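You operate a simulated robot arm through the tools that you are given. There is no shell and no other tool.

The job below is to be done with a simulated robot arm. You get a single attempt, and the scene is never put back.

TASK
Lay the soft carton across the slot and strap it.
Fine: Set the pull by its label: SOFT takes 40, FIRM 120, HARD 160. Carry the strap clip over the carton into the brass slot, let go, press start, then put the clip back in the grey rest. One tight, sound strap; leave the other carton be. The machine stays on, at rest. Keep hands and goods off strap, slot and clip while it draws. Crush, scorch, knock over or drop nothing. Set down upright: what you pick out.

Only the result counts: the job must be done as asked and must still hold three seconds after the hand-in. Knocking over, shifting, dropping, spilling or breaking anything else fails it.

THE ROBOT
A 6-joint arm with a two-finger parallel gripper, fixed in place. Base frame: the origin is on the floor under the middle of its stand, x ahead of it, y to its left, z up; the work surface is at about z = 70. Readings come in cm, degrees, newtons and seconds.
With the tool pointing down near the work surface it reaches from about 30 to 66 cm from the base axis. Its first joint turns from -115.0 to 115.0 degrees. Payload 3.43 kg.
The tool frame sits at the grasp point between the pads (the TCP): z along the fingers, y along the line on which they close. The tips reach 3.4 cm beyond it. Largest opening 12.8 cm; finger width 2.4, thickness 1.2; the body of the gripper, 4.8 by 13 cm, starts 9.6 cm behind the TCP.
Orientation is told as [roll, pitch, yaw] about the base's x, y, z axes, in that order, counted from this pose: with the fingers straight down and closing along the base's y, the tool's x points along the base's -x, its y along +y and its z along -z.

THE INTERFACE
- The arm moves only by the tool servo_tool. Its arguments are lists of equal length, an entry for each row: "slide": the shift along the base's x, y, z in cm, a list of three; "rot": the turn, a rotation vector about the base's x, y, z in degrees, a list of three. In form: {"slide": [[x, y, z], ...], "rot": [[ax, ay, az], ...]}. A call has 1 to 20 rows; each row shifts and turns the commanded pose from where the row before left it. "grip" is the opening, from 0 (shut) to 1 (fully open), set as the call begins (left out, the last holds). Rows are played at 5 a second. More than 5 cm and 8.6 degrees between two rows, or a gripper value outside its range, and nothing of the call is played. Where a pose cannot be reached the arm comes as near as it can. A force on the tool above 40 N (or 10 N above the force at the start of the call, whichever is more), or a blocked arm, ends the call early, and 0.2 s more pass. Each finger travels about 15.3 cm/s and halts on what it meets, pressing with about 31 N; the grip force reading is that of the motor and also rises with nothing between the fingers. The clock runs only during rows and for 0.2 s after the last one: add rows that do not move to give the fingers time. It gives the time, the measured TCP pose, the force on the tool (base axes), the opening and the grip force at its end, in the units of the frame above (readings bear some noise), with the torque about the TCP (base axes, N m) and any sound that the robot's microphone picked up.
- Cameras (640 x 400 px; columns grow to the right, rows downward): "scene" is fixed at [22.06, -65.05, 126.41]; the picture's right is [0.80, -0.60, 0.00], its down [-0.38, -0.51, -0.77] and it looks along [0.46, 0.62, -0.64] (base axes); focal length 214 px, centre (320, 200). "wrist" rides on the gripper at [7.6, -1.1, -16] in the tool frame; the picture's right is [0.15, 0.99, 0.00], its down [-0.88, 0.13, -0.46] and it looks along [-0.45, 0.07, 0.89] (tool axes); focal length 234 px, centre (320, 200). There is no depth. A picture from a camera that has moved, and an enlarged one, comes with that camera's place and axes in the base frame and with its lens.
- get_image(camera): a new picture of that camera. The clock stands still meanwhile.
- slide_trunk(by): slides the trunk up (or, below 0, down) by that many cm; the arm rides with it, the base frame stays. It gives what a move gives, with no picture.
- enlarge(camera, box): a new picture of the part [left, top, right, bottom] of that camera's present view, enlarged. The clock stands still meanwhile.
- sign_off(): hands the job in; it is judged then, once.

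Places have to be worked out from the pictures, the camera data and where the tool is seen. Open the gripper and draw the arm clear of the work before you hand the job in, unless the task says otherwise.

The tools are called after "Emit:" by a JSON object that holds its "name" and its "arguments". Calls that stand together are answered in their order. servo_tool: Moves the arm, as the interface text tells. Its arguments: {"type":"object","properties":{"slide":{"type":"array","items":{"type":"array","items":{"type":"number"}}},"rot":{"type":"array","items":{"type":"array","items":{"type":"number"}}},"grip":{"type":"number"}},"required":["slide","rot"]} The other tools are called the same way: slide_trunk (by) moves the trunk up or down; get_image (camera) takes a picture; enlarge (camera, box) takes an enlarged picture of a part of a camera's view; sign_off () hands the job in.

At the start:

```text
time_s: 0.0
tcp_pos: [39.56, 23.85, 111.04]
tool_rot: [0.0, -0.1, -0.1]
contact_force: [0.4, 1.1, -0.3]
torque: [-0.02, 0.01, 0.01]
finger_gap: 12.82
grip_force: 0.0
trunk travel left (down, up): [-77.5, 21.5]
```

scene: 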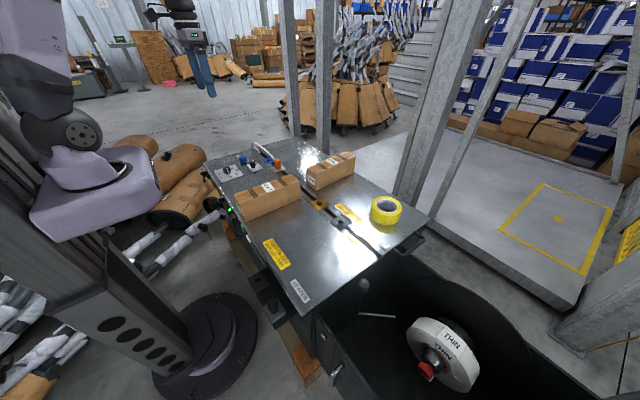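
wrist: 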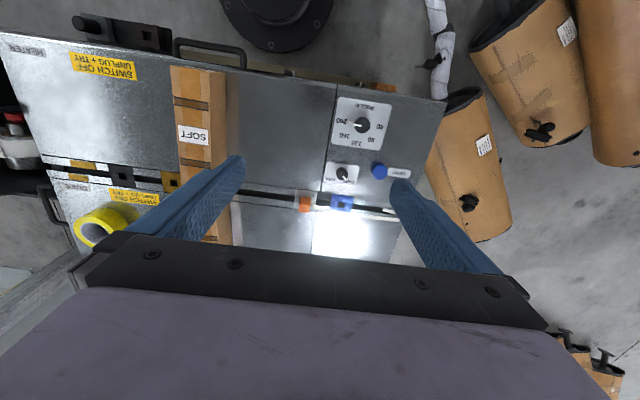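

The first pictures show the bench with two cartons, a control panel, a slot line, and a clip. I will enlarge the views to read the details.

Emit:
{"name": "enlarge", "arguments": {"camera": "scene", "box": [190, 120, 350, 220]}}

Emit:
{"name": "enlarge", "arguments": {"camera": "scene", "box": [280, 130, 440, 230]}}

Emit:
{"name": "enlarge", "arguments": {"camera": "wrist", "box": [280, 80, 440, 220]}}

Emit:
{"name": "enlarge", "arguments": {"camera": "wrist", "box": [20, 40, 260, 250]}}

```text
4.00 times, centred on (270, 170) of scene
camera zoom: at [22.06, -65.05, 126.41], right [0.8, -0.6, 0.0], down [-0.38, -0.51, -0.77], along [0.46, 0.62, -0.64], focal length 858 px, centre (520, 320)
```

zoom: 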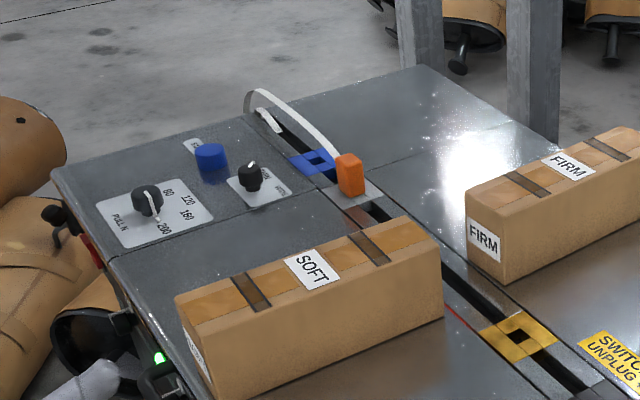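

```text
4.00 times, centred on (360, 180) of scene
camera zoom: at [22.06, -65.05, 126.41], right [0.8, -0.6, 0.0], down [-0.38, -0.51, -0.77], along [0.46, 0.62, -0.64], focal length 858 px, centre (160, 280)
```

zoom: 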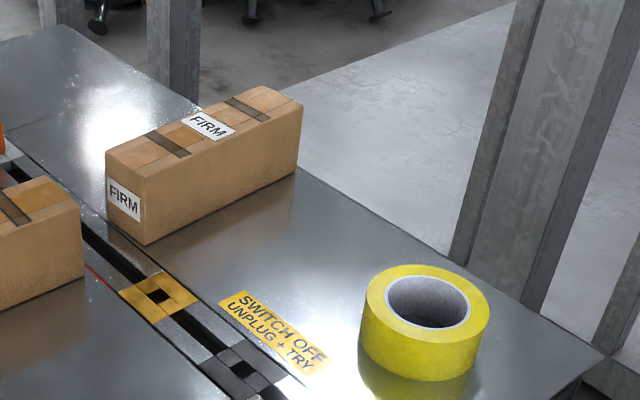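

```text
2.86 times, centred on (360, 150) of wrist
camera zoom: at [31.97, 22.6, 127.07], right [-0.15, 0.99, 0.0], down [0.88, 0.13, 0.46], along [0.45, 0.07, -0.89], focal length 669 px, centre (206, 343)
```

zoom: 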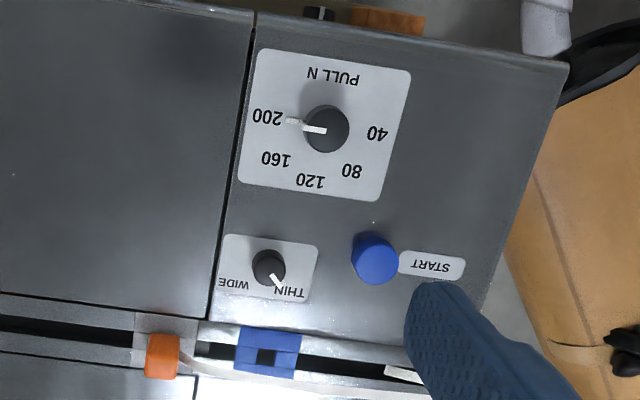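

```text
1.90 times, centred on (140, 145) of wrist
camera zoom: at [31.97, 22.6, 127.07], right [-0.15, 0.99, 0.0], down [0.88, 0.13, 0.46], along [0.45, 0.07, -0.89], focal length 446 px, centre (663, 305)
```

zoom: 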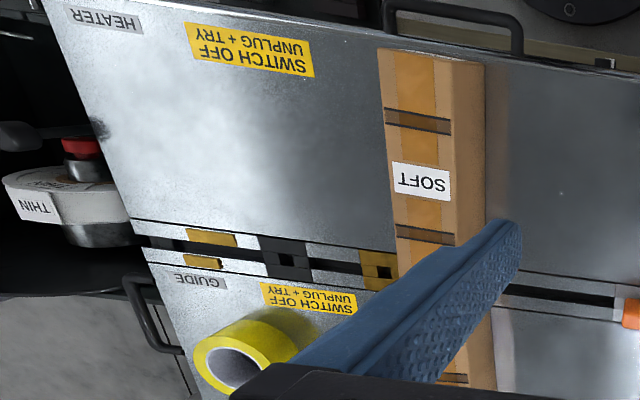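

The dial reads 200 now, with 40 on its +y side, and the selector and clip sit farther along the rail. I will enlarge each more tightly before moving.

Emit:
{"name": "enlarge", "arguments": {"camera": "wrist", "box": [325, 90, 405, 140]}}

Emit:
{"name": "enlarge", "arguments": {"camera": "wrist", "box": [290, 160, 390, 222]}}

Emit:
{"name": "enlarge", "arguments": {"camera": "scene", "box": [240, 135, 300, 180]}}

Emit:
{"name": "enlarge", "arguments": {"camera": "scene", "box": [295, 185, 360, 235]}}

Emit:
{"name": "enlarge", "arguments": {"camera": "scene", "box": [205, 145, 265, 190]}}

```text
8.00 times, centred on (365, 115) of wrist
camera zoom: at [31.97, 22.6, 127.07], right [-0.15, 0.99, 0.0], down [0.88, 0.13, 0.46], along [0.45, 0.07, -0.89], focal length 1873 px, centre (-40, 880)
```

zoom: 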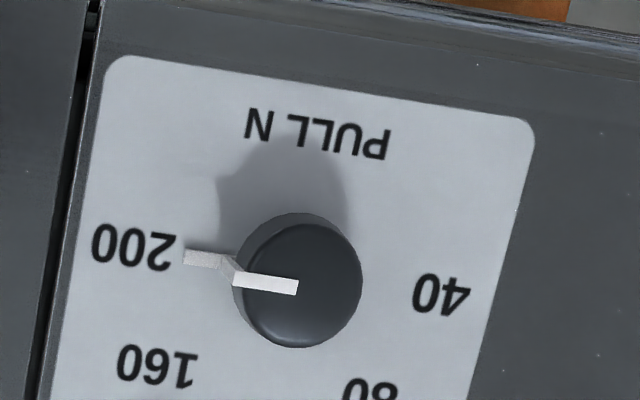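

```text
6.40 times, centred on (340, 191) of wrist
camera zoom: at [31.97, 22.6, 127.07], right [-0.15, 0.99, 0.0], down [0.88, 0.13, 0.46], along [0.45, 0.07, -0.89], focal length 1499 px, centre (192, 258)
```

zoom: 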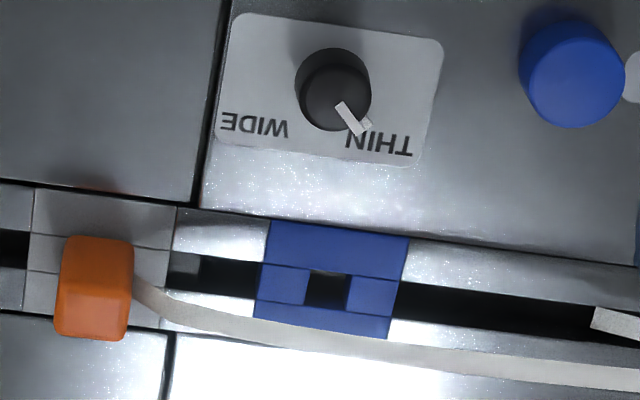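

```text
8.89 times, centred on (270, 158) of scene
camera zoom: at [22.06, -65.05, 126.41], right [0.8, -0.6, 0.0], down [-0.38, -0.51, -0.77], along [0.46, 0.62, -0.64], focal length 1906 px, centre (764, 578)
```

zoom: 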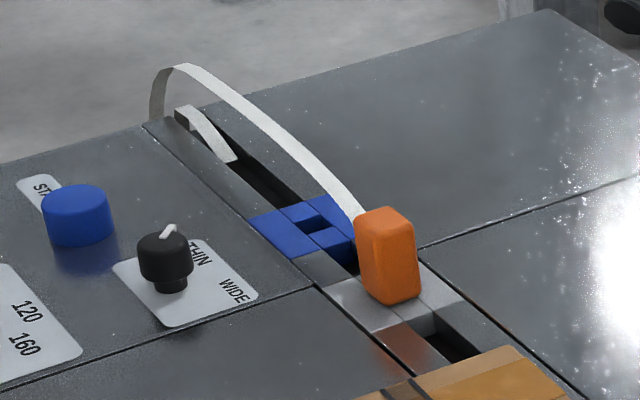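

```text
8.00 times, centred on (328, 210) of scene
camera zoom: at [22.06, -65.05, 126.41], right [0.8, -0.6, 0.0], down [-0.38, -0.51, -0.77], along [0.46, 0.62, -0.64], focal length 1716 px, centre (260, 120)
```

zoom: 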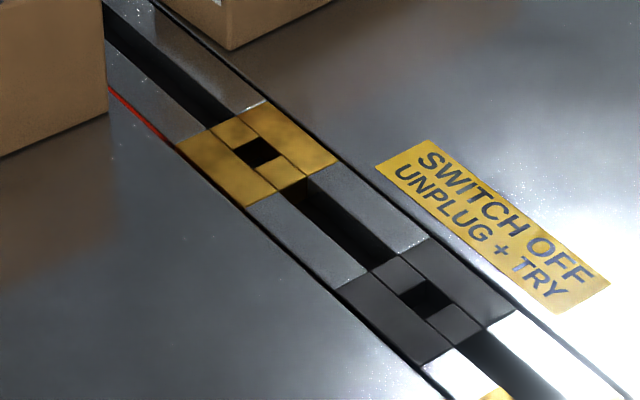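

```text
8.89 times, centred on (235, 168) of scene
camera zoom: at [22.06, -65.05, 126.41], right [0.8, -0.6, 0.0], down [-0.38, -0.51, -0.77], along [0.46, 0.62, -0.64], focal length 1906 px, centre (1076, 489)
```

zoom: 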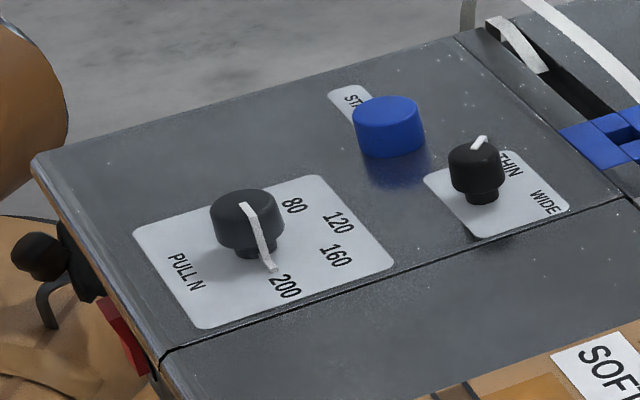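

The selector points to THIN, matching the THIN coil, and the dial pointer sits at 200 with its axis near (39.5, 33.5). I move above the dial and lower to about z 91 to get a better look.

Emit:
{"name": "servo_tool", "arguments": {"slide": [[0, 1.2, -2.5], [0, 1.2, -2.5], [0, 1.2, -2.5], [0, 1.2, -2.5], [0, 1.2, -2.5], [0, 1.2, -2.5], [0, 1.2, -2.5], [0, 1.2, -2.5]], "rot": [[0, 0, 0], [0, 0, 0], [0, 0, 0], [0, 0, 0], [0, 0, 0], [0, 0, 0], [0, 0, 0], [0, 0, 0]], "grip": 1.0}}

Emit:
{"name": "get_image", "arguments": {"camera": "wrist"}}

```text
time_s: 1.8
tcp_pos: [39.5, 33.68, 90.97]
tool_rot: [0.0, 0.0, 0.0]
contact_force: [-0.1, -0.4, -0.3]
torque: [0.0, 0.02, -0.01]
finger_gap: 12.8
grip_force: 0.0
trunk travel left (down, up): [-77.5, 21.5]
```

```text
taken
camera wrist: at [32.04, 32.48, 106.94], right [-0.15, 0.99, 0.0], down [0.88, 0.13, 0.46], along [0.45, 0.07, -0.89], focal length 234 px, centre (320, 200)
```

wrist: 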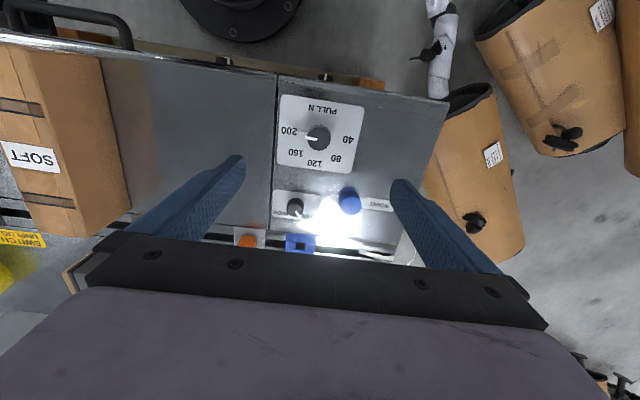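

The dial knob comes out near (39.45, 33.4). I take an enlarged view to refine this.

Emit:
{"name": "enlarge", "arguments": {"camera": "wrist", "box": [270, 85, 400, 260]}}

Emit:
{"name": "enlarge", "arguments": {"camera": "wrist", "box": [0, 20, 140, 260]}}

```text
2.29 times, centred on (335, 172) of wrist
camera zoom: at [32.04, 32.48, 106.94], right [-0.15, 0.99, 0.0], down [0.88, 0.13, 0.46], along [0.45, 0.07, -0.89], focal length 535 px, centre (286, 263)
```

zoom: 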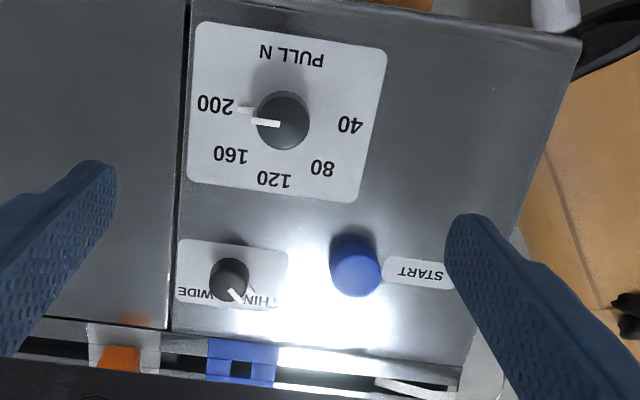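

```text
1.67 times, centred on (70, 140) of wrist
camera zoom: at [32.04, 32.48, 106.94], right [-0.15, 0.99, 0.0], down [0.88, 0.13, 0.46], along [0.45, 0.07, -0.89], focal length 390 px, centre (737, 300)
```

zoom: 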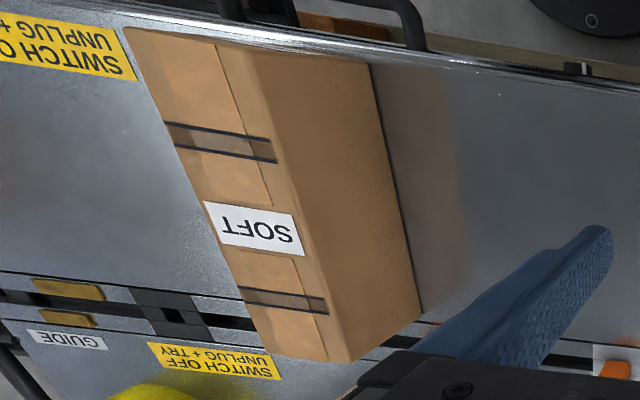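

The knob axis is at about (39.5, 33.5) with its top near z 72.2. I turn the tool by −90° so that the fingers straddle the knob along x, clear of the pointer, and come down to z 79.

Emit:
{"name": "servo_tool", "arguments": {"slide": [[0, -0.02, -1], [0, -0.02, -1], [0, -0.02, -1], [0, -0.02, -1], [0, -0.02, -1], [0, -0.02, -1], [0, -0.02, -1], [0, -0.02, -1], [0, -0.02, -1], [0, 0, -1], [0, 0, -1], [0, 0, -1]], "rot": [[0, 0, -7.5], [0, 0, -7.5], [0, 0, -7.5], [0, 0, -7.5], [0, 0, -7.5], [0, 0, -7.5], [0, 0, -7.5], [0, 0, -7.5], [0, 0, -7.5], [0, 0, -7.5], [0, 0, -7.5], [0, 0, -7.5]], "grip": 0.55}}

Emit:
{"name": "get_image", "arguments": {"camera": "wrist"}}

Emit:
{"name": "get_image", "arguments": {"camera": "scene"}}

```text
time_s: 4.4
tcp_pos: [39.44, 33.25, 79.21]
tool_rot: [0.0, 0.0, -90.2]
contact_force: [-0.3, 0.5, 0.0]
torque: [0.01, -0.03, -0.01]
finger_gap: 7.04
grip_force: 0.0
trunk travel left (down, up): [-77.5, 21.5]
```

```text
taken
camera wrist: at [38.49, 40.71, 95.18], right [0.99, 0.14, 0.0], down [0.13, -0.88, 0.46], along [0.07, -0.45, -0.89], focal length 234 px, centre (320, 200)
```

wrist: 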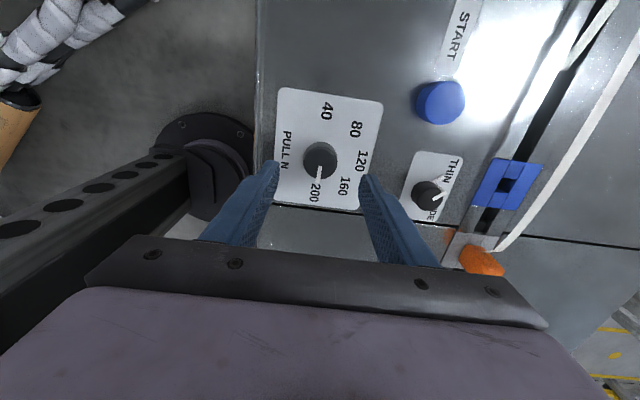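

```text
taken
```

scene: 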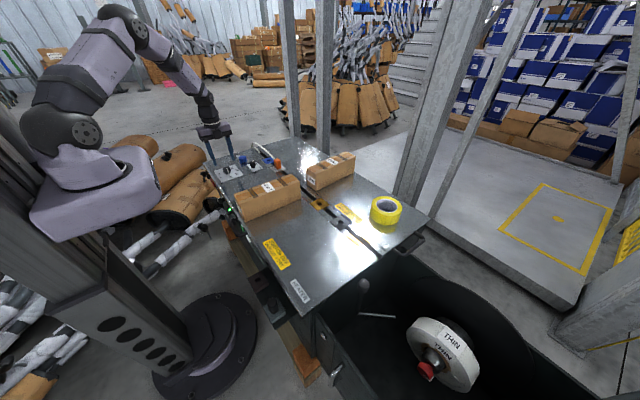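

The −90° yaw is reachable and the fingers straddle the knob. I enlarge to check centring before lowering.

Emit:
{"name": "enlarge", "arguments": {"camera": "wrist", "box": [240, 80, 400, 230]}}

```text
2.67 times, centred on (320, 155) of wrist
camera zoom: at [38.49, 40.71, 95.18], right [0.99, 0.14, 0.0], down [0.13, -0.88, 0.46], along [0.07, -0.45, -0.89], focal length 624 px, centre (320, 320)
```

zoom: 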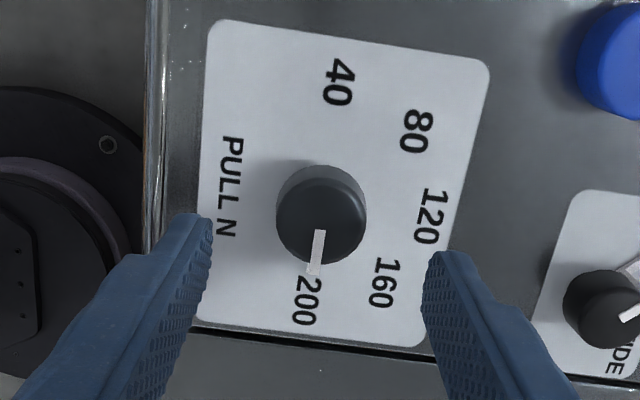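

The knob centre is about (39.6, 33.4) and the gap between fingers is 7 cm, so there is room on both sides. I lower to TCP z 74.2, tips near 70.8, without touching.

Emit:
{"name": "servo_tool", "arguments": {"slide": [[0.1, 0.12, -1], [0, 0, -1], [0, 0, -1], [0, 0, -1], [0, 0, -1], [0, 0, 0]], "rot": [[0, 0, 0], [0, 0, 0], [0, 0, 0], [0, 0, 0], [0, 0, 0], [0, 0, 0]]}}

Emit:
{"name": "get_image", "arguments": {"camera": "wrist"}}

Emit:
{"name": "enlarge", "arguments": {"camera": "scene", "box": [190, 130, 270, 190]}}

```text
time_s: 5.8
tcp_pos: [39.7, 33.27, 74.17]
tool_rot: [0.0, 0.0, -90.0]
contact_force: [-0.2, -0.6, -0.1]
torque: [0.02, -0.03, -0.02]
finger_gap: 7.03
grip_force: 0.0
trunk travel left (down, up): [-77.5, 21.5]
```

```text
taken
camera wrist: at [38.65, 40.68, 90.18], right [0.99, 0.15, 0.0], down [0.13, -0.88, 0.46], along [0.07, -0.45, -0.89], focal length 234 px, centre (320, 200)
```

wrist: 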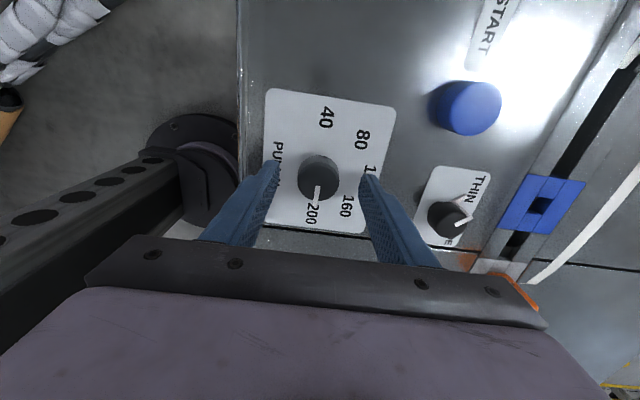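

```text
6.67 times, centred on (230, 160) of scene
camera zoom: at [22.06, -65.05, 126.41], right [0.8, -0.6, 0.0], down [-0.38, -0.51, -0.77], along [0.46, 0.62, -0.64], focal length 1430 px, centre (920, 467)
```

zoom: 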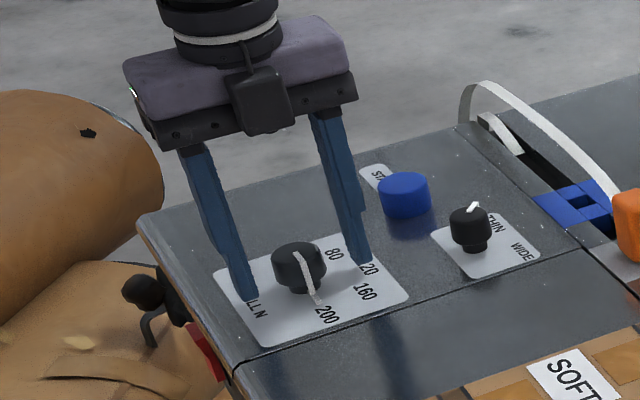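

The fingers straddle the knob with tips just above the plate. I enlarge once to fix the y centring.

Emit:
{"name": "enlarge", "arguments": {"camera": "wrist", "box": [260, 130, 380, 230]}}

```text
4.00 times, centred on (320, 180) of wrist
camera zoom: at [38.65, 40.68, 90.18], right [0.99, 0.15, 0.0], down [0.13, -0.88, 0.46], along [0.07, -0.45, -0.89], focal length 937 px, centre (320, 280)
```

zoom: 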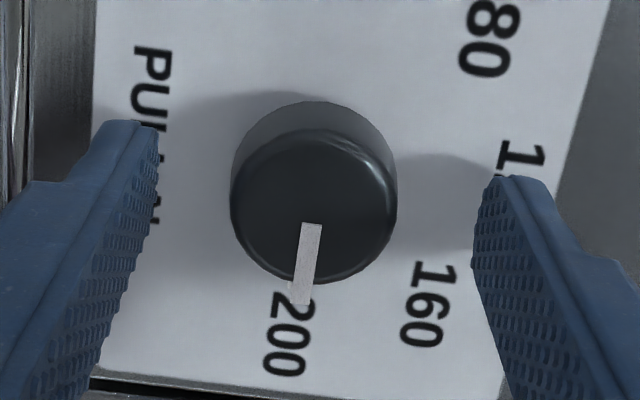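

The knob centre (39.69, 33.25) matches the TCP. I close on the knob with still rows and read the grip.

Emit:
{"name": "servo_tool", "arguments": {"slide": [[0, 0, 0], [0, 0, 0], [0, 0, 0]], "rot": [[0, 0, 0], [0, 0, 0], [0, 0, 0]], "grip": 0.2}}

```text
time_s: 6.6
tcp_pos: [39.39, 33.1, 74.06]
tool_rot: [-0.1, -0.2, -89.9]
contact_force: [-9.6, 0.4, -1.9]
torque: [0.09, -0.19, 0.06]
finger_gap: 3.57
grip_force: 45.2
trunk travel left (down, up): [-77.5, 21.5]
```

The knob is gripped at a gap of 3.57 cm with a side load of −9.6 N in x, so the knob sits slightly toward −x. I ease the tool −0.2 in x and begin to turn +z by 22.5° to see how it behaves.

Emit:
{"name": "servo_tool", "arguments": {"slide": [[-0.2, 0, 0], [0, 0, 0], [0, 0, 0], [0, 0, 0]], "rot": [[0, 0, 0], [0, 0, 7.5], [0, 0, 7.5], [0, 0, 7.5]]}}

Emit:
{"name": "enlarge", "arguments": {"camera": "wrist", "box": [240, 80, 400, 230]}}

```text
time_s: 7.6
tcp_pos: [39.69, 33.11, 74.12]
tool_rot: [0.2, 0.2, -67.3]
contact_force: [16.4, -14.1, 10.1]
torque: [-1.7, -0.17, -0.05]
finger_gap: 3.58
grip_force: 45.0
trunk travel left (down, up): [-77.5, 21.5]
```

```text
2.67 times, centred on (320, 155) of wrist
camera zoom: at [35.73, 39.59, 90.16], right [0.86, 0.52, 0.0], down [0.46, -0.76, 0.45], along [0.24, -0.39, -0.89], focal length 624 px, centre (320, 320)
```

zoom: 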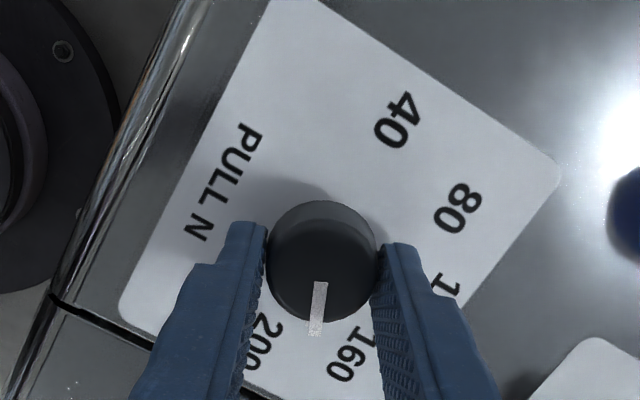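

The knob turned with the fingers, but side forces of about 16 N and −14 N show the grip is slightly off the knob's axis. I shift a little along the force to relieve it and go on turning with a small compensation.

Emit:
{"name": "servo_tool", "arguments": {"slide": [[0.15, -0.14, 0.05], [0.04, -0.03, 0], [0.04, -0.03, 0], [0.04, -0.03, 0]], "rot": [[0, 0, 0], [0, 0, 7.5], [0, 0, 7.5], [0, 0, 7.5]]}}

```text
time_s: 8.6
tcp_pos: [39.9, 33.2, 74.26]
tool_rot: [0.2, 0.1, -44.9]
contact_force: [12.7, 0.4, 8.4]
torque: [0.21, 0.98, -0.09]
finger_gap: 3.59
grip_force: 44.5
trunk travel left (down, up): [-77.5, 21.5]
```

The load is now mostly +x (12.7 N). I ease +x and slightly up, then continue turning another 22.5°.

Emit:
{"name": "servo_tool", "arguments": {"slide": [[0.12, 0, 0.08], [0.04, -0.02, 0], [0.04, -0.02, 0], [0.04, -0.01, 0]], "rot": [[0, 0, 0], [0, 0, 7.5], [0, 0, 7.5], [0, 0, 7.5]]}}

Emit:
{"name": "enlarge", "arguments": {"camera": "wrist", "box": [240, 80, 400, 230]}}

```text
time_s: 9.6
tcp_pos: [39.8, 33.32, 74.18]
tool_rot: [0.1, 0.0, -22.4]
contact_force: [-3.9, 25.5, 2.2]
torque: [0.83, 1.41, -0.11]
finger_gap: 3.58
grip_force: 44.8
trunk travel left (down, up): [-77.5, 21.5]
```

```text
2.67 times, centred on (320, 155) of wrist
camera zoom: at [32.49, 35.1, 90.14], right [0.24, 0.97, 0.0], down [0.86, -0.22, 0.46], along [0.44, -0.11, -0.89], focal length 624 px, centre (320, 320)
```

zoom: 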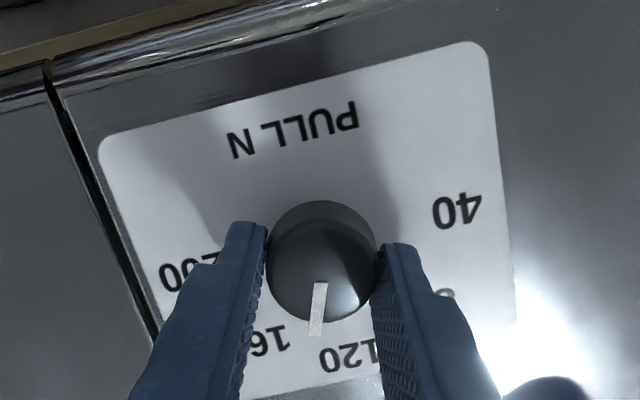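

A +y load of 25 N has built up, so I release here, recentre on the knob and regrip rather than drag it.

Emit:
{"name": "servo_tool", "arguments": {"slide": [[0, 0.1, 0], [0, 0.1, 0], [0, 0, 0]], "rot": [[0, 0, 0], [0, 0, 0], [0, 0, 0]], "grip": 0.42}}

Emit:
{"name": "enlarge", "arguments": {"camera": "wrist", "box": [260, 130, 380, 230]}}

```text
time_s: 10.4
tcp_pos: [39.86, 33.15, 74.22]
tool_rot: [-0.1, -0.1, -22.5]
contact_force: [0.2, 0.0, -0.8]
torque: [-0.02, 0.01, -0.01]
finger_gap: 5.37
grip_force: 0.1
trunk travel left (down, up): [-77.5, 21.5]
```

```text
4.00 times, centred on (320, 180) of wrist
camera zoom: at [32.54, 35.0, 90.15], right [0.24, 0.97, 0.0], down [0.86, -0.22, 0.46], along [0.44, -0.11, -0.89], focal length 937 px, centre (320, 280)
```

zoom: 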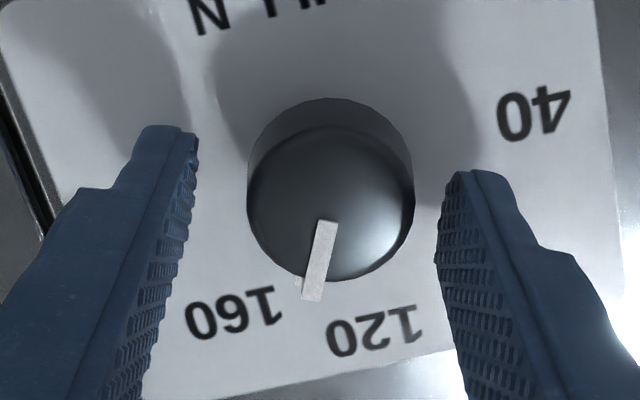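

The knob now stands at about (39.74, 33.35), roughly (−0.15, +0.2) from the tool axis. I recentre by that much and regrip.

Emit:
{"name": "servo_tool", "arguments": {"slide": [[-0.15, 0.2, 0], [0, 0, 0]], "rot": [[0, 0, 0], [0, 0, 0]], "grip": 0.42}}

Emit:
{"name": "servo_tool", "arguments": {"slide": [[0, 0, 0], [0, 0, 0], [0, 0, 0]], "rot": [[0, 0, 0], [0, 0, 0], [0, 0, 0]], "grip": 0.24}}

```text
time_s: 11.0
tcp_pos: [39.82, 33.34, 74.05]
tool_rot: [-0.1, -0.1, -22.5]
contact_force: [-0.4, 0.4, -0.3]
torque: [-0.01, -0.04, 0.01]
finger_gap: 5.36
grip_force: 0.0
trunk travel left (down, up): [-77.5, 21.5]
```

```text
time_s: 11.8
tcp_pos: [39.78, 33.38, 74.23]
tool_rot: [0.0, 0.0, -22.6]
contact_force: [0.9, 0.9, -0.3]
torque: [-0.36, 0.2, 0.01]
finger_gap: 3.53
grip_force: 45.2
trunk travel left (down, up): [-77.5, 21.5]
```

Now the grip is centred with almost no side force. I turn on by 45° in small steps.

Emit:
{"name": "servo_tool", "arguments": {"slide": [[0, 0, 0], [0, 0, 0], [0, 0, 0], [0, 0, 0], [0, 0, 0], [0, 0, 0]], "rot": [[0, 0, 7.5], [0, 0, 7.5], [0, 0, 7.5], [0, 0, 7.5], [0, 0, 7.5], [0, 0, 7.5]]}}

```text
time_s: 13.2
tcp_pos: [39.79, 33.43, 74.25]
tool_rot: [0.0, 0.0, 22.6]
contact_force: [-2.3, 4.7, -7.3]
torque: [0.61, 0.31, -0.02]
finger_gap: 3.55
grip_force: 45.2
trunk travel left (down, up): [-77.5, 21.5]
```

Forces stay small. I turn another 45° and look at the pointer.

Emit:
{"name": "servo_tool", "arguments": {"slide": [[0, 0.03, 0], [0, 0, 0], [0, 0, 0], [0, 0, 0], [0, 0, 0], [0, 0, 0]], "rot": [[0, 0, 7.5], [0, 0, 7.5], [0, 0, 7.5], [0, 0, 7.5], [0, 0, 7.5], [0, 0, 7.5]]}}

Emit:
{"name": "enlarge", "arguments": {"camera": "wrist", "box": [240, 80, 400, 230]}}

Emit:
{"name": "enlarge", "arguments": {"camera": "scene", "box": [190, 130, 270, 190]}}

```text
time_s: 14.6
tcp_pos: [39.68, 33.66, 74.2]
tool_rot: [0.1, 0.1, 67.6]
contact_force: [-7.0, 19.5, -7.9]
torque: [1.22, 0.72, -0.04]
finger_gap: 3.56
grip_force: 45.1
trunk travel left (down, up): [-77.5, 21.5]
```

```text
2.67 times, centred on (320, 155) of wrist
camera zoom: at [37.85, 26.22, 90.19], right [-0.97, 0.24, 0.0], down [0.22, 0.86, 0.46], along [0.11, 0.44, -0.89], focal length 624 px, centre (320, 320)
```

zoom: 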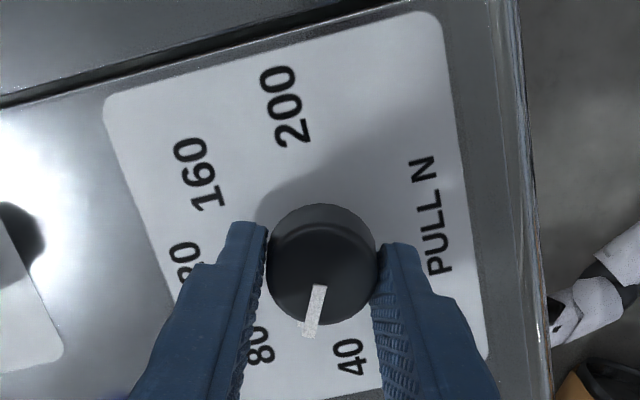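

```text
6.67 times, centred on (230, 160) of scene
camera zoom: at [22.06, -65.05, 126.41], right [0.8, -0.6, 0.0], down [-0.38, -0.51, -0.77], along [0.46, 0.62, -0.64], focal length 1430 px, centre (920, 467)
```

zoom: 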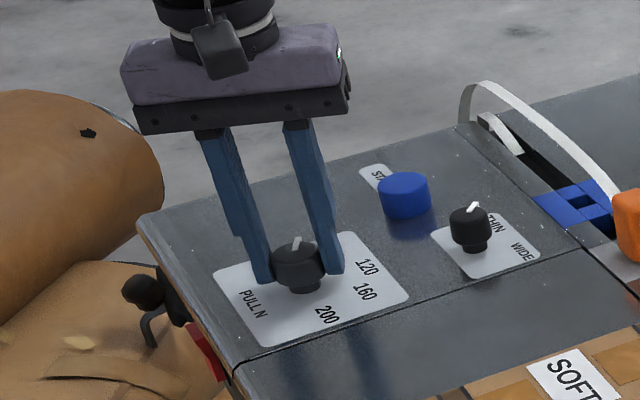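

The pointer is between 80 and 40, as expected. I ease +y and make the last 22.5° of turn.

Emit:
{"name": "servo_tool", "arguments": {"slide": [[-0.05, 0.13, 0], [0, 0, 0], [0, 0, 0], [0, 0, 0], [0, 0, 0]], "rot": [[0, 0, 0], [0, 0, 7.5], [0, 0, 7.5], [0, 0, 7.5], [0, 0, 0]]}}

Emit:
{"name": "enlarge", "arguments": {"camera": "wrist", "box": [240, 80, 400, 230]}}

```text
time_s: 15.8
tcp_pos: [39.56, 33.81, 74.18]
tool_rot: [0.0, 0.1, 90.1]
contact_force: [-16.3, 17.6, -7.7]
torque: [0.71, -0.25, -0.04]
finger_gap: 3.55
grip_force: 44.9
trunk travel left (down, up): [-77.5, 21.5]
```

```text
2.67 times, centred on (320, 155) of wrist
camera zoom: at [40.74, 26.15, 90.21], right [-0.99, -0.15, 0.0], down [-0.13, 0.88, 0.45], along [-0.07, 0.45, -0.89], focal length 624 px, centre (320, 320)
```

zoom: 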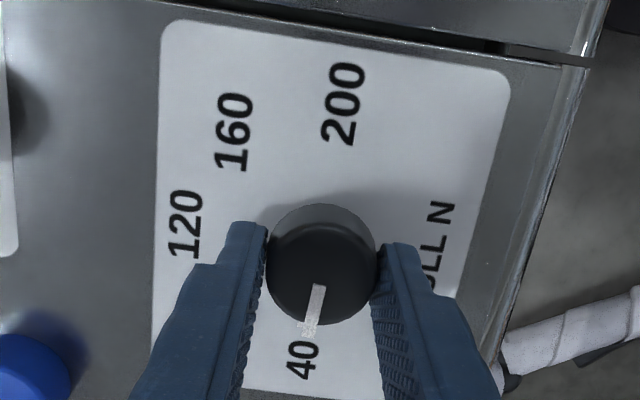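

The pointer now lies on 40. I ease the side load, open the fingers and rise straight up.

Emit:
{"name": "servo_tool", "arguments": {"slide": [[-0.1, 0.1, 0], [0, 0, 0], [0, 0, 0]], "rot": [[0, 0, 0], [0, 0, 0], [0, 0, 0]], "grip": 0.5}}

Emit:
{"name": "servo_tool", "arguments": {"slide": [[0, 0, 1], [0, 0, 1.5], [0, 0, 2], [0, 0, 2.5], [0, 0, 3], [0, 0, 3], [0, 0, 3]], "rot": [[0, 0, 0], [0, 0, 0], [0, 0, 0], [0, 0, 0], [0, 0, 0], [0, 0, 0], [0, 0, 0]]}}

Emit:
{"name": "enlarge", "arguments": {"camera": "wrist", "box": [240, 80, 400, 230]}}

Emit:
{"name": "enlarge", "arguments": {"camera": "scene", "box": [190, 130, 270, 190]}}

```text
time_s: 16.6
tcp_pos: [39.62, 33.73, 74.31]
tool_rot: [0.0, 0.0, 90.0]
contact_force: [0.2, 0.0, 0.6]
torque: [-0.01, 0.0, -0.01]
finger_gap: 6.38
grip_force: 0.0
trunk travel left (down, up): [-77.5, 21.5]
```

```text
time_s: 18.2
tcp_pos: [39.53, 33.64, 90.27]
tool_rot: [-0.1, 0.0, 90.0]
contact_force: [0.1, 0.5, 0.0]
torque: [-0.03, -0.03, -0.01]
finger_gap: 6.41
grip_force: 0.1
trunk travel left (down, up): [-77.5, 21.5]
```

```text
2.67 times, centred on (320, 155) of wrist
camera zoom: at [40.68, 26.01, 106.25], right [-0.99, -0.15, 0.0], down [-0.13, 0.88, 0.46], along [-0.07, 0.45, -0.89], focal length 624 px, centre (320, 320)
```

zoom: 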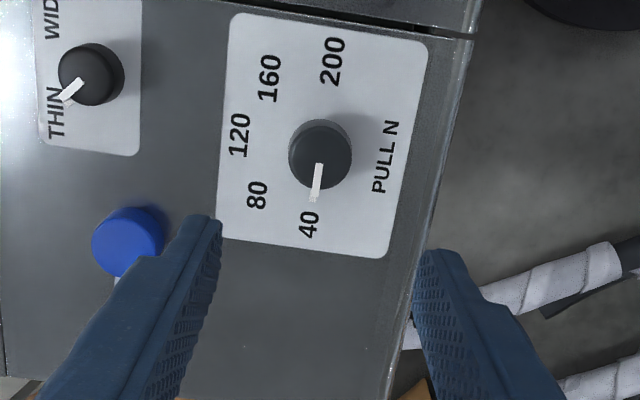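

```text
6.67 times, centred on (230, 160) of scene
camera zoom: at [22.06, -65.05, 126.41], right [0.8, -0.6, 0.0], down [-0.38, -0.51, -0.77], along [0.46, 0.62, -0.64], focal length 1430 px, centre (920, 467)
```

zoom: 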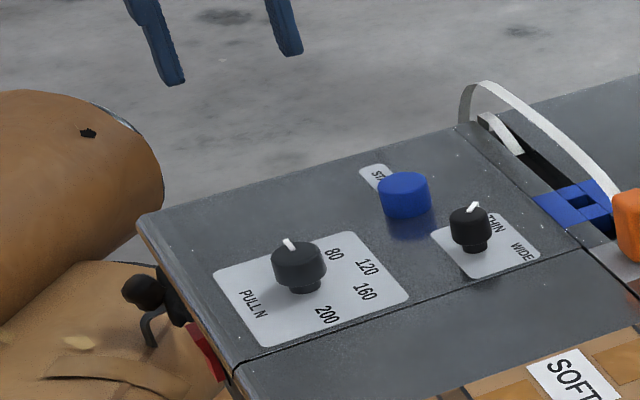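

The dial is confirmed at 40 and the selector at THIN. I now go up and over toward the soft carton, turning back to yaw 0, to measure the cartons from above.

Emit:
{"name": "servo_tool", "arguments": {"slide": [[0.46, -2.38, 1.5], [0.46, -2.38, 1.5], [0.46, -2.38, 1.5], [0.46, -2.38, 1.5], [0.46, -2.38, 1.5], [0.46, -2.38, 1.5], [0.46, -2.38, 1.5], [0.46, -2.38, 1.5], [0.46, -2.38, 1.5], [0.46, -2.38, 1.5], [0.46, -2.38, 1.5], [0.46, -2.38, 1.5]], "rot": [[0, 0, -7.5], [0, 0, -7.5], [0, 0, -7.5], [0, 0, -7.5], [0, 0, -7.5], [0, 0, -7.5], [0, 0, -7.5], [0, 0, -7.5], [0, 0, -7.5], [0, 0, -7.5], [0, 0, -7.5], [0, 0, -7.5]], "grip": 1.0}}

Emit:
{"name": "get_image", "arguments": {"camera": "wrist"}}

```text
time_s: 20.8
tcp_pos: [45.04, 5.35, 108.49]
tool_rot: [0.0, -0.1, -0.1]
contact_force: [-0.7, 0.5, -0.2]
torque: [0.03, 0.02, 0.01]
finger_gap: 12.78
grip_force: 0.0
trunk travel left (down, up): [-77.5, 21.5]
```

```text
taken
camera wrist: at [37.6, 4.15, 124.49], right [-0.14, 0.99, 0.0], down [0.88, 0.13, 0.46], along [0.45, 0.07, -0.89], focal length 234 px, centre (320, 200)
```

wrist: 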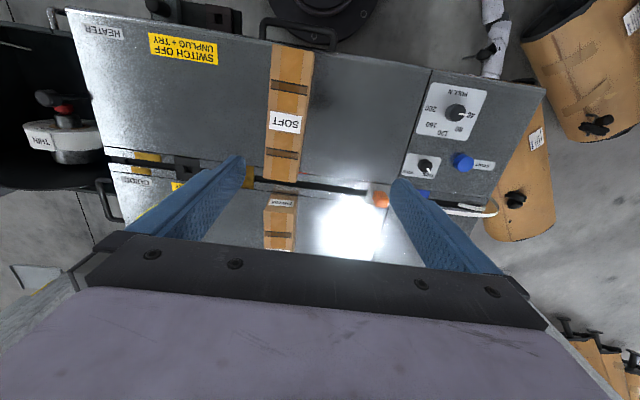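

Emit:
{"name": "enlarge", "arguments": {"camera": "wrist", "box": [230, 30, 330, 250]}}

Emit:
{"name": "enlarge", "arguments": {"camera": "wrist", "box": [225, 150, 405, 255]}}

```text
1.82 times, centred on (280, 140) of wrist
camera zoom: at [37.6, 4.15, 124.49], right [-0.14, 0.99, 0.0], down [0.88, 0.13, 0.46], along [0.45, 0.07, -0.89], focal length 426 px, centre (393, 309)
```

zoom: 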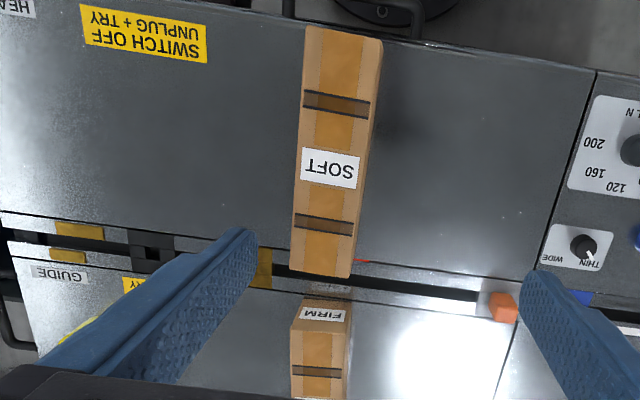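

```text
3.56 times, centred on (315, 202) of wrist
camera zoom: at [37.6, 4.15, 124.49], right [-0.14, 0.99, 0.0], down [0.88, 0.13, 0.46], along [0.45, 0.07, -0.89], focal length 833 px, centre (338, 191)
```

zoom: 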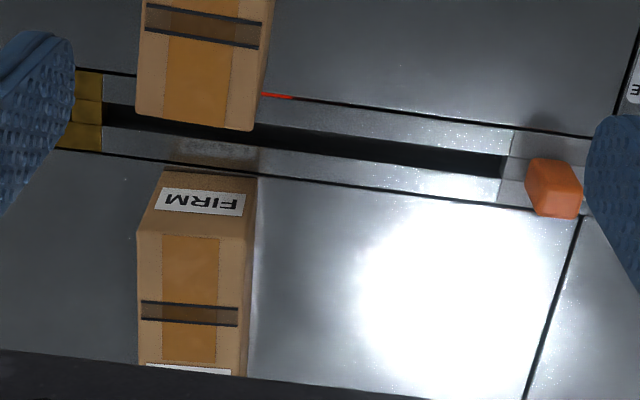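

The red line along the slot edge runs from the brass block to about y 4, and the FIRM carton's end lies just beyond the rail. I move toward −y to inspect the rail, labels and the red line from nearer.

Emit:
{"name": "servo_tool", "arguments": {"slide": [[0.5, -3, -1], [0.5, -3, -1], [0.5, -3, -1], [0.5, -3, -1], [0.5, -3, -1], [0.5, -3, -1]], "rot": [[0, 0, 0], [0, 0, 0], [0, 0, 0], [0, 0, 0], [0, 0, 0], [0, 0, 0]]}}

Emit:
{"name": "get_image", "arguments": {"camera": "wrist"}}

```text
time_s: 22.2
tcp_pos: [48.39, -12.92, 102.07]
tool_rot: [0.0, 0.0, 0.0]
contact_force: [-0.3, -0.7, -0.7]
torque: [0.0, 0.02, -0.03]
finger_gap: 12.79
grip_force: 0.0
trunk travel left (down, up): [-77.5, 21.5]
```

```text
taken
camera wrist: at [41.0, -14.02, 117.98], right [-0.15, 0.99, 0.0], down [0.88, 0.13, 0.46], along [0.45, 0.07, -0.89], focal length 234 px, centre (320, 200)
```

wrist: 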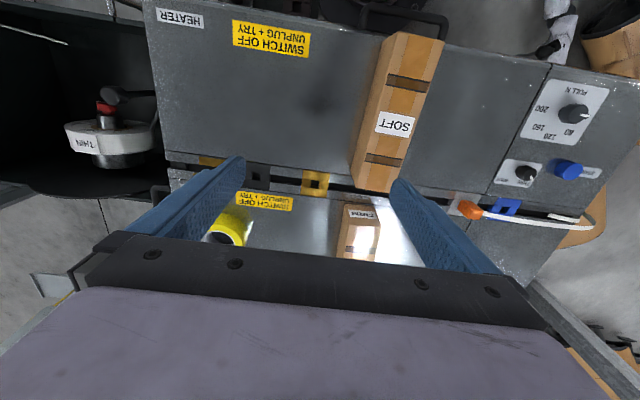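

Emit:
{"name": "enlarge", "arguments": {"camera": "wrist", "box": [230, 150, 410, 262]}}

Emit:
{"name": "enlarge", "arguments": {"camera": "wrist", "box": [340, 20, 460, 200]}}

Emit:
{"name": "enlarge", "arguments": {"camera": "scene", "box": [210, 190, 330, 330]}}

Emit:
{"name": "enlarge", "arguments": {"camera": "scene", "box": [320, 220, 500, 400]}}

```text
3.56 times, centred on (320, 206) of wrist
camera zoom: at [41.0, -14.02, 117.98], right [-0.15, 0.99, 0.0], down [0.88, 0.13, 0.46], along [0.45, 0.07, -0.89], focal length 833 px, centre (320, 179)
```

zoom: 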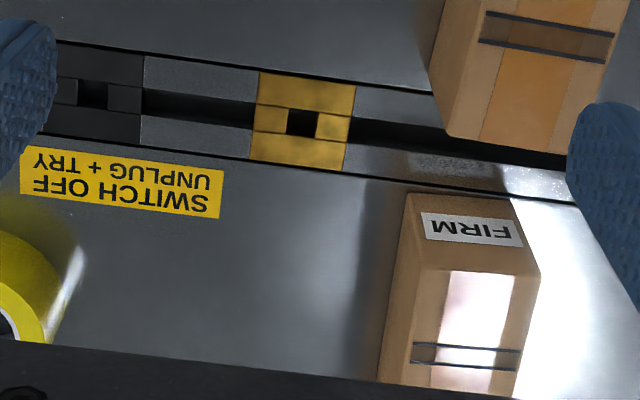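

```text
2.22 times, centred on (400, 110) of wrist
camera zoom: at [41.0, -14.02, 117.98], right [-0.15, 0.99, 0.0], down [0.88, 0.13, 0.46], along [0.45, 0.07, -0.89], focal length 520 px, centre (142, 400)
```

zoom: 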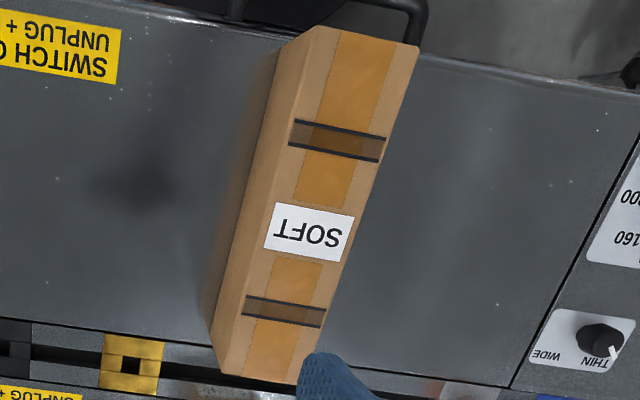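

```text
2.86 times, centred on (270, 260) of scene
camera zoom: at [22.06, -65.05, 126.41], right [0.8, -0.6, 0.0], down [-0.38, -0.51, -0.77], along [0.46, 0.62, -0.64], focal length 613 px, centre (463, 29)
```

zoom: 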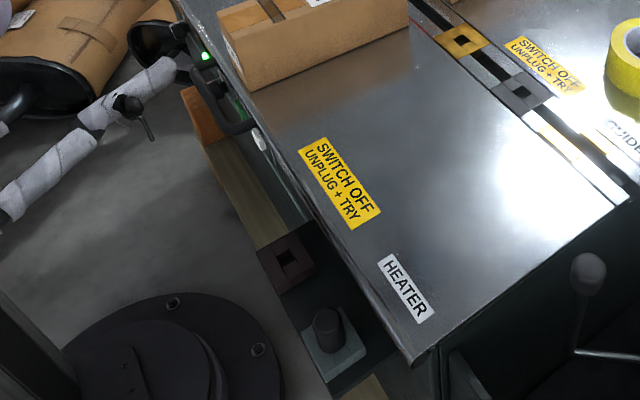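

```text
2.22 times, centred on (410, 310) of scene
camera zoom: at [22.06, -65.05, 126.41], right [0.8, -0.6, 0.0], down [-0.38, -0.51, -0.77], along [0.46, 0.62, -0.64], focal length 477 px, centre (120, -44)
```

zoom: 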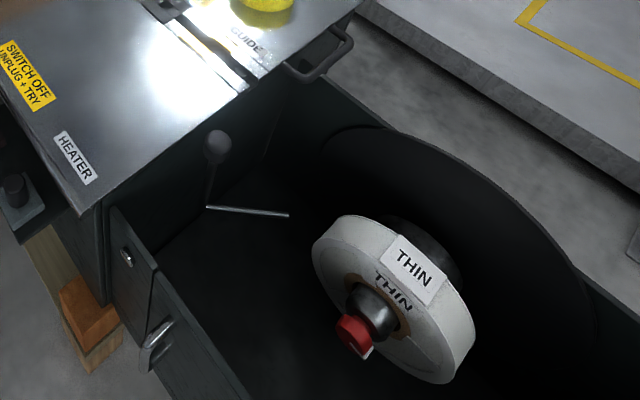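

I look more closely at the slot edge between the brass block and the carton, and at the scene view of the red line.

Emit:
{"name": "enlarge", "arguments": {"camera": "wrist", "box": [325, 165, 385, 205]}}

Emit:
{"name": "enlarge", "arguments": {"camera": "scene", "box": [285, 180, 335, 215]}}

Emit:
{"name": "enlarge", "arguments": {"camera": "scene", "box": [200, 195, 260, 240]}}

```text
10.00 times, centred on (355, 185) of wrist
camera zoom: at [41.0, -14.02, 117.98], right [-0.15, 0.99, 0.0], down [0.88, 0.13, 0.46], along [0.45, 0.07, -0.89], focal length 2342 px, centre (-30, 350)
```

zoom: 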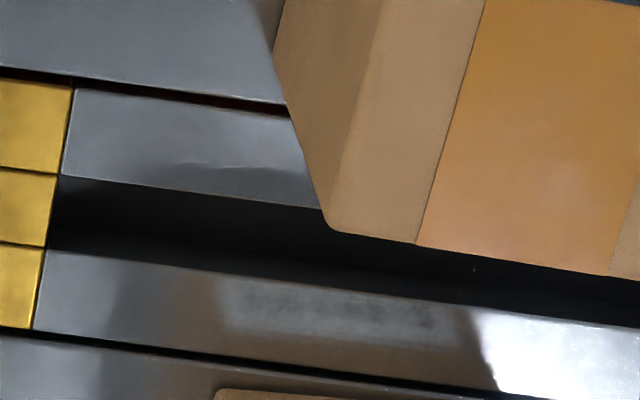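

```text
11.43 times, centred on (310, 198) of scene
camera zoom: at [22.06, -65.05, 126.41], right [0.8, -0.6, 0.0], down [-0.38, -0.51, -0.77], along [0.46, 0.62, -0.64], focal length 2451 px, centre (434, 229)
```

zoom: 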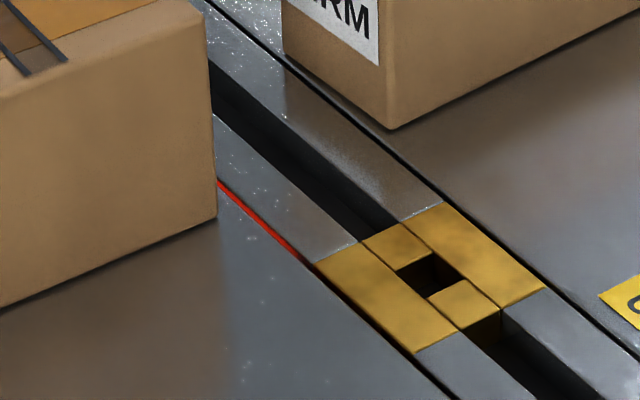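

```text
8.89 times, centred on (230, 218) of scene
camera zoom: at [22.06, -65.05, 126.41], right [0.8, -0.6, 0.0], down [-0.38, -0.51, -0.77], along [0.46, 0.62, -0.64], focal length 1906 px, centre (1120, 44)
```

zoom: 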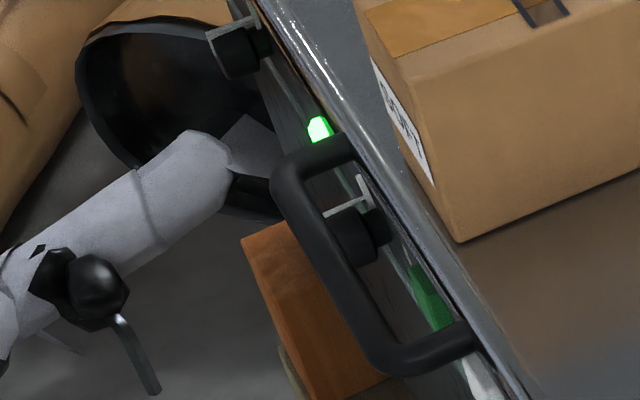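

The red line is a glow deep in the groove next to the slot (the heater, hot), spanning about y −10 to 4; FIRM's end is near x 65, y −4.3 to 2.4. I move above the soft carton to measure it exactly.

Emit:
{"name": "servo_tool", "arguments": {"slide": [[-0.8, 2.8, -0.5], [-0.8, 2.8, -0.5], [-0.8, 2.8, -0.5], [-0.8, 2.8, -0.5], [0, 0, 0]], "rot": [[0, 0, 0], [0, 0, 0], [0, 0, 0], [0, 0, 0], [0, 0, 0]]}}

Emit:
{"name": "get_image", "arguments": {"camera": "wrist"}}

Emit:
{"name": "enlarge", "arguments": {"camera": "wrist", "box": [240, 0, 400, 240]}}

```text
time_s: 23.4
tcp_pos: [44.86, -1.6, 100.28]
tool_rot: [0.1, -0.1, 0.0]
contact_force: [-0.7, 0.5, 1.0]
torque: [-0.02, 0.02, 0.05]
finger_gap: 12.79
grip_force: 0.0
trunk travel left (down, up): [-77.5, 21.5]
```

```text
taken
camera wrist: at [37.33, -2.89, 116.18], right [-0.15, 0.99, 0.0], down [0.88, 0.13, 0.46], along [0.45, 0.07, -0.89], focal length 234 px, centre (320, 200)
```

wrist: 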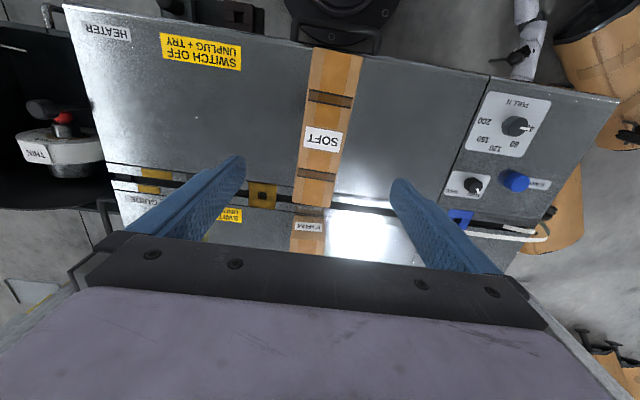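

```text
1.67 times, centred on (320, 120) of wrist
camera zoom: at [37.33, -2.89, 116.18], right [-0.15, 0.99, 0.0], down [0.88, 0.13, 0.46], along [0.45, 0.07, -0.89], focal length 390 px, centre (320, 333)
```

zoom: 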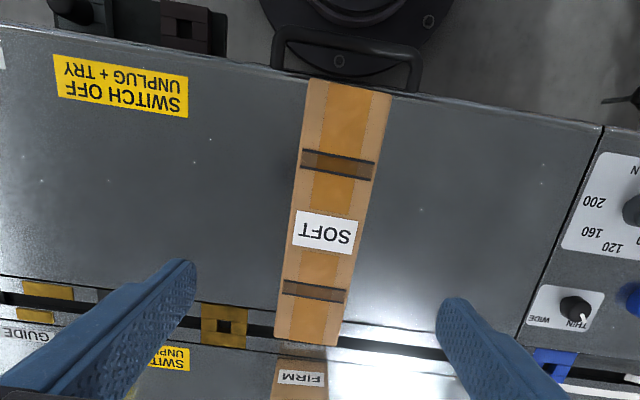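

The carton's top measures about 23.6 by 6.6 cm with its centre near (45.4, −1.1), yaw −1.5° and top at z 79.4. I come down over it, wide open, to z 84 first.

Emit:
{"name": "servo_tool", "arguments": {"slide": [[0.3, 0.25, -2], [0.25, 0.25, -2], [0, 0, -2], [0, 0, -2], [0, 0, -2], [0, 0, -2], [0, 0, -2], [0, 0, -2], [0, 0, 0]], "rot": [[0, 0, -1.5], [0, 0, 0], [0, 0, 0], [0, 0, 0], [0, 0, 0], [0, 0, 0], [0, 0, 0], [0, 0, 0], [0, 0, 0]], "grip": 1.0}}

Emit:
{"name": "get_image", "arguments": {"camera": "wrist"}}

Emit:
{"name": "enlarge", "arguments": {"camera": "scene", "box": [200, 120, 360, 230]}}

```text
time_s: 25.4
tcp_pos: [45.59, -1.19, 84.37]
tool_rot: [0.0, 0.0, -1.5]
contact_force: [-0.6, -0.3, -0.7]
torque: [0.02, -0.02, 0.0]
finger_gap: 12.82
grip_force: 0.0
trunk travel left (down, up): [-77.5, 21.5]
```

```text
taken
camera wrist: at [38.05, -2.21, 100.25], right [-0.12, 0.99, 0.0], down [0.88, 0.11, 0.46], along [0.45, 0.05, -0.89], focal length 234 px, centre (320, 200)
```

wrist: 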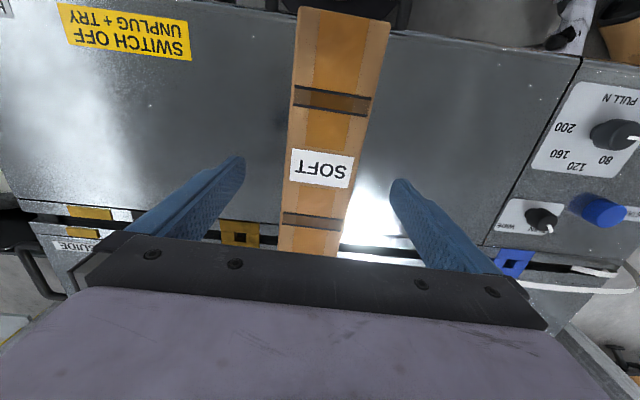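

```text
3.64 times, centred on (280, 175) of scene
camera zoom: at [22.06, -65.05, 126.41], right [0.8, -0.6, 0.0], down [-0.38, -0.51, -0.77], along [0.46, 0.62, -0.64], focal length 780 px, centre (466, 291)
```

zoom: 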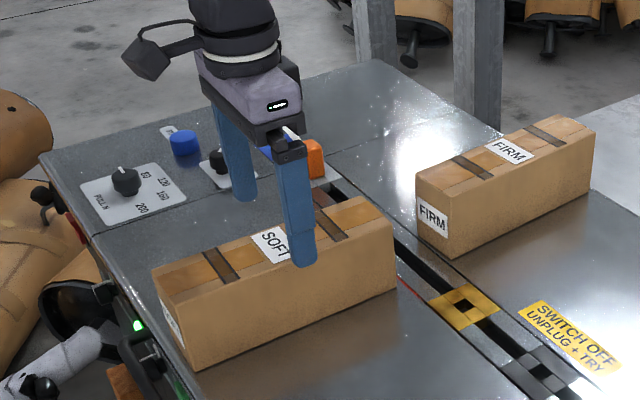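

The gripper straddles the soft carton. I enlarge to check lateral centring before going lower.

Emit:
{"name": "enlarge", "arguments": {"camera": "wrist", "box": [220, 60, 420, 260]}}

```text
2.00 times, centred on (320, 160) of wrist
camera zoom: at [38.05, -2.21, 100.25], right [-0.12, 0.99, 0.0], down [0.88, 0.11, 0.46], along [0.45, 0.05, -0.89], focal length 468 px, centre (320, 280)
```

zoom: 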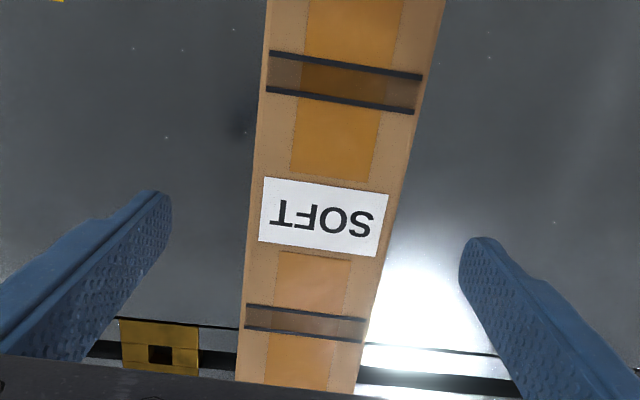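

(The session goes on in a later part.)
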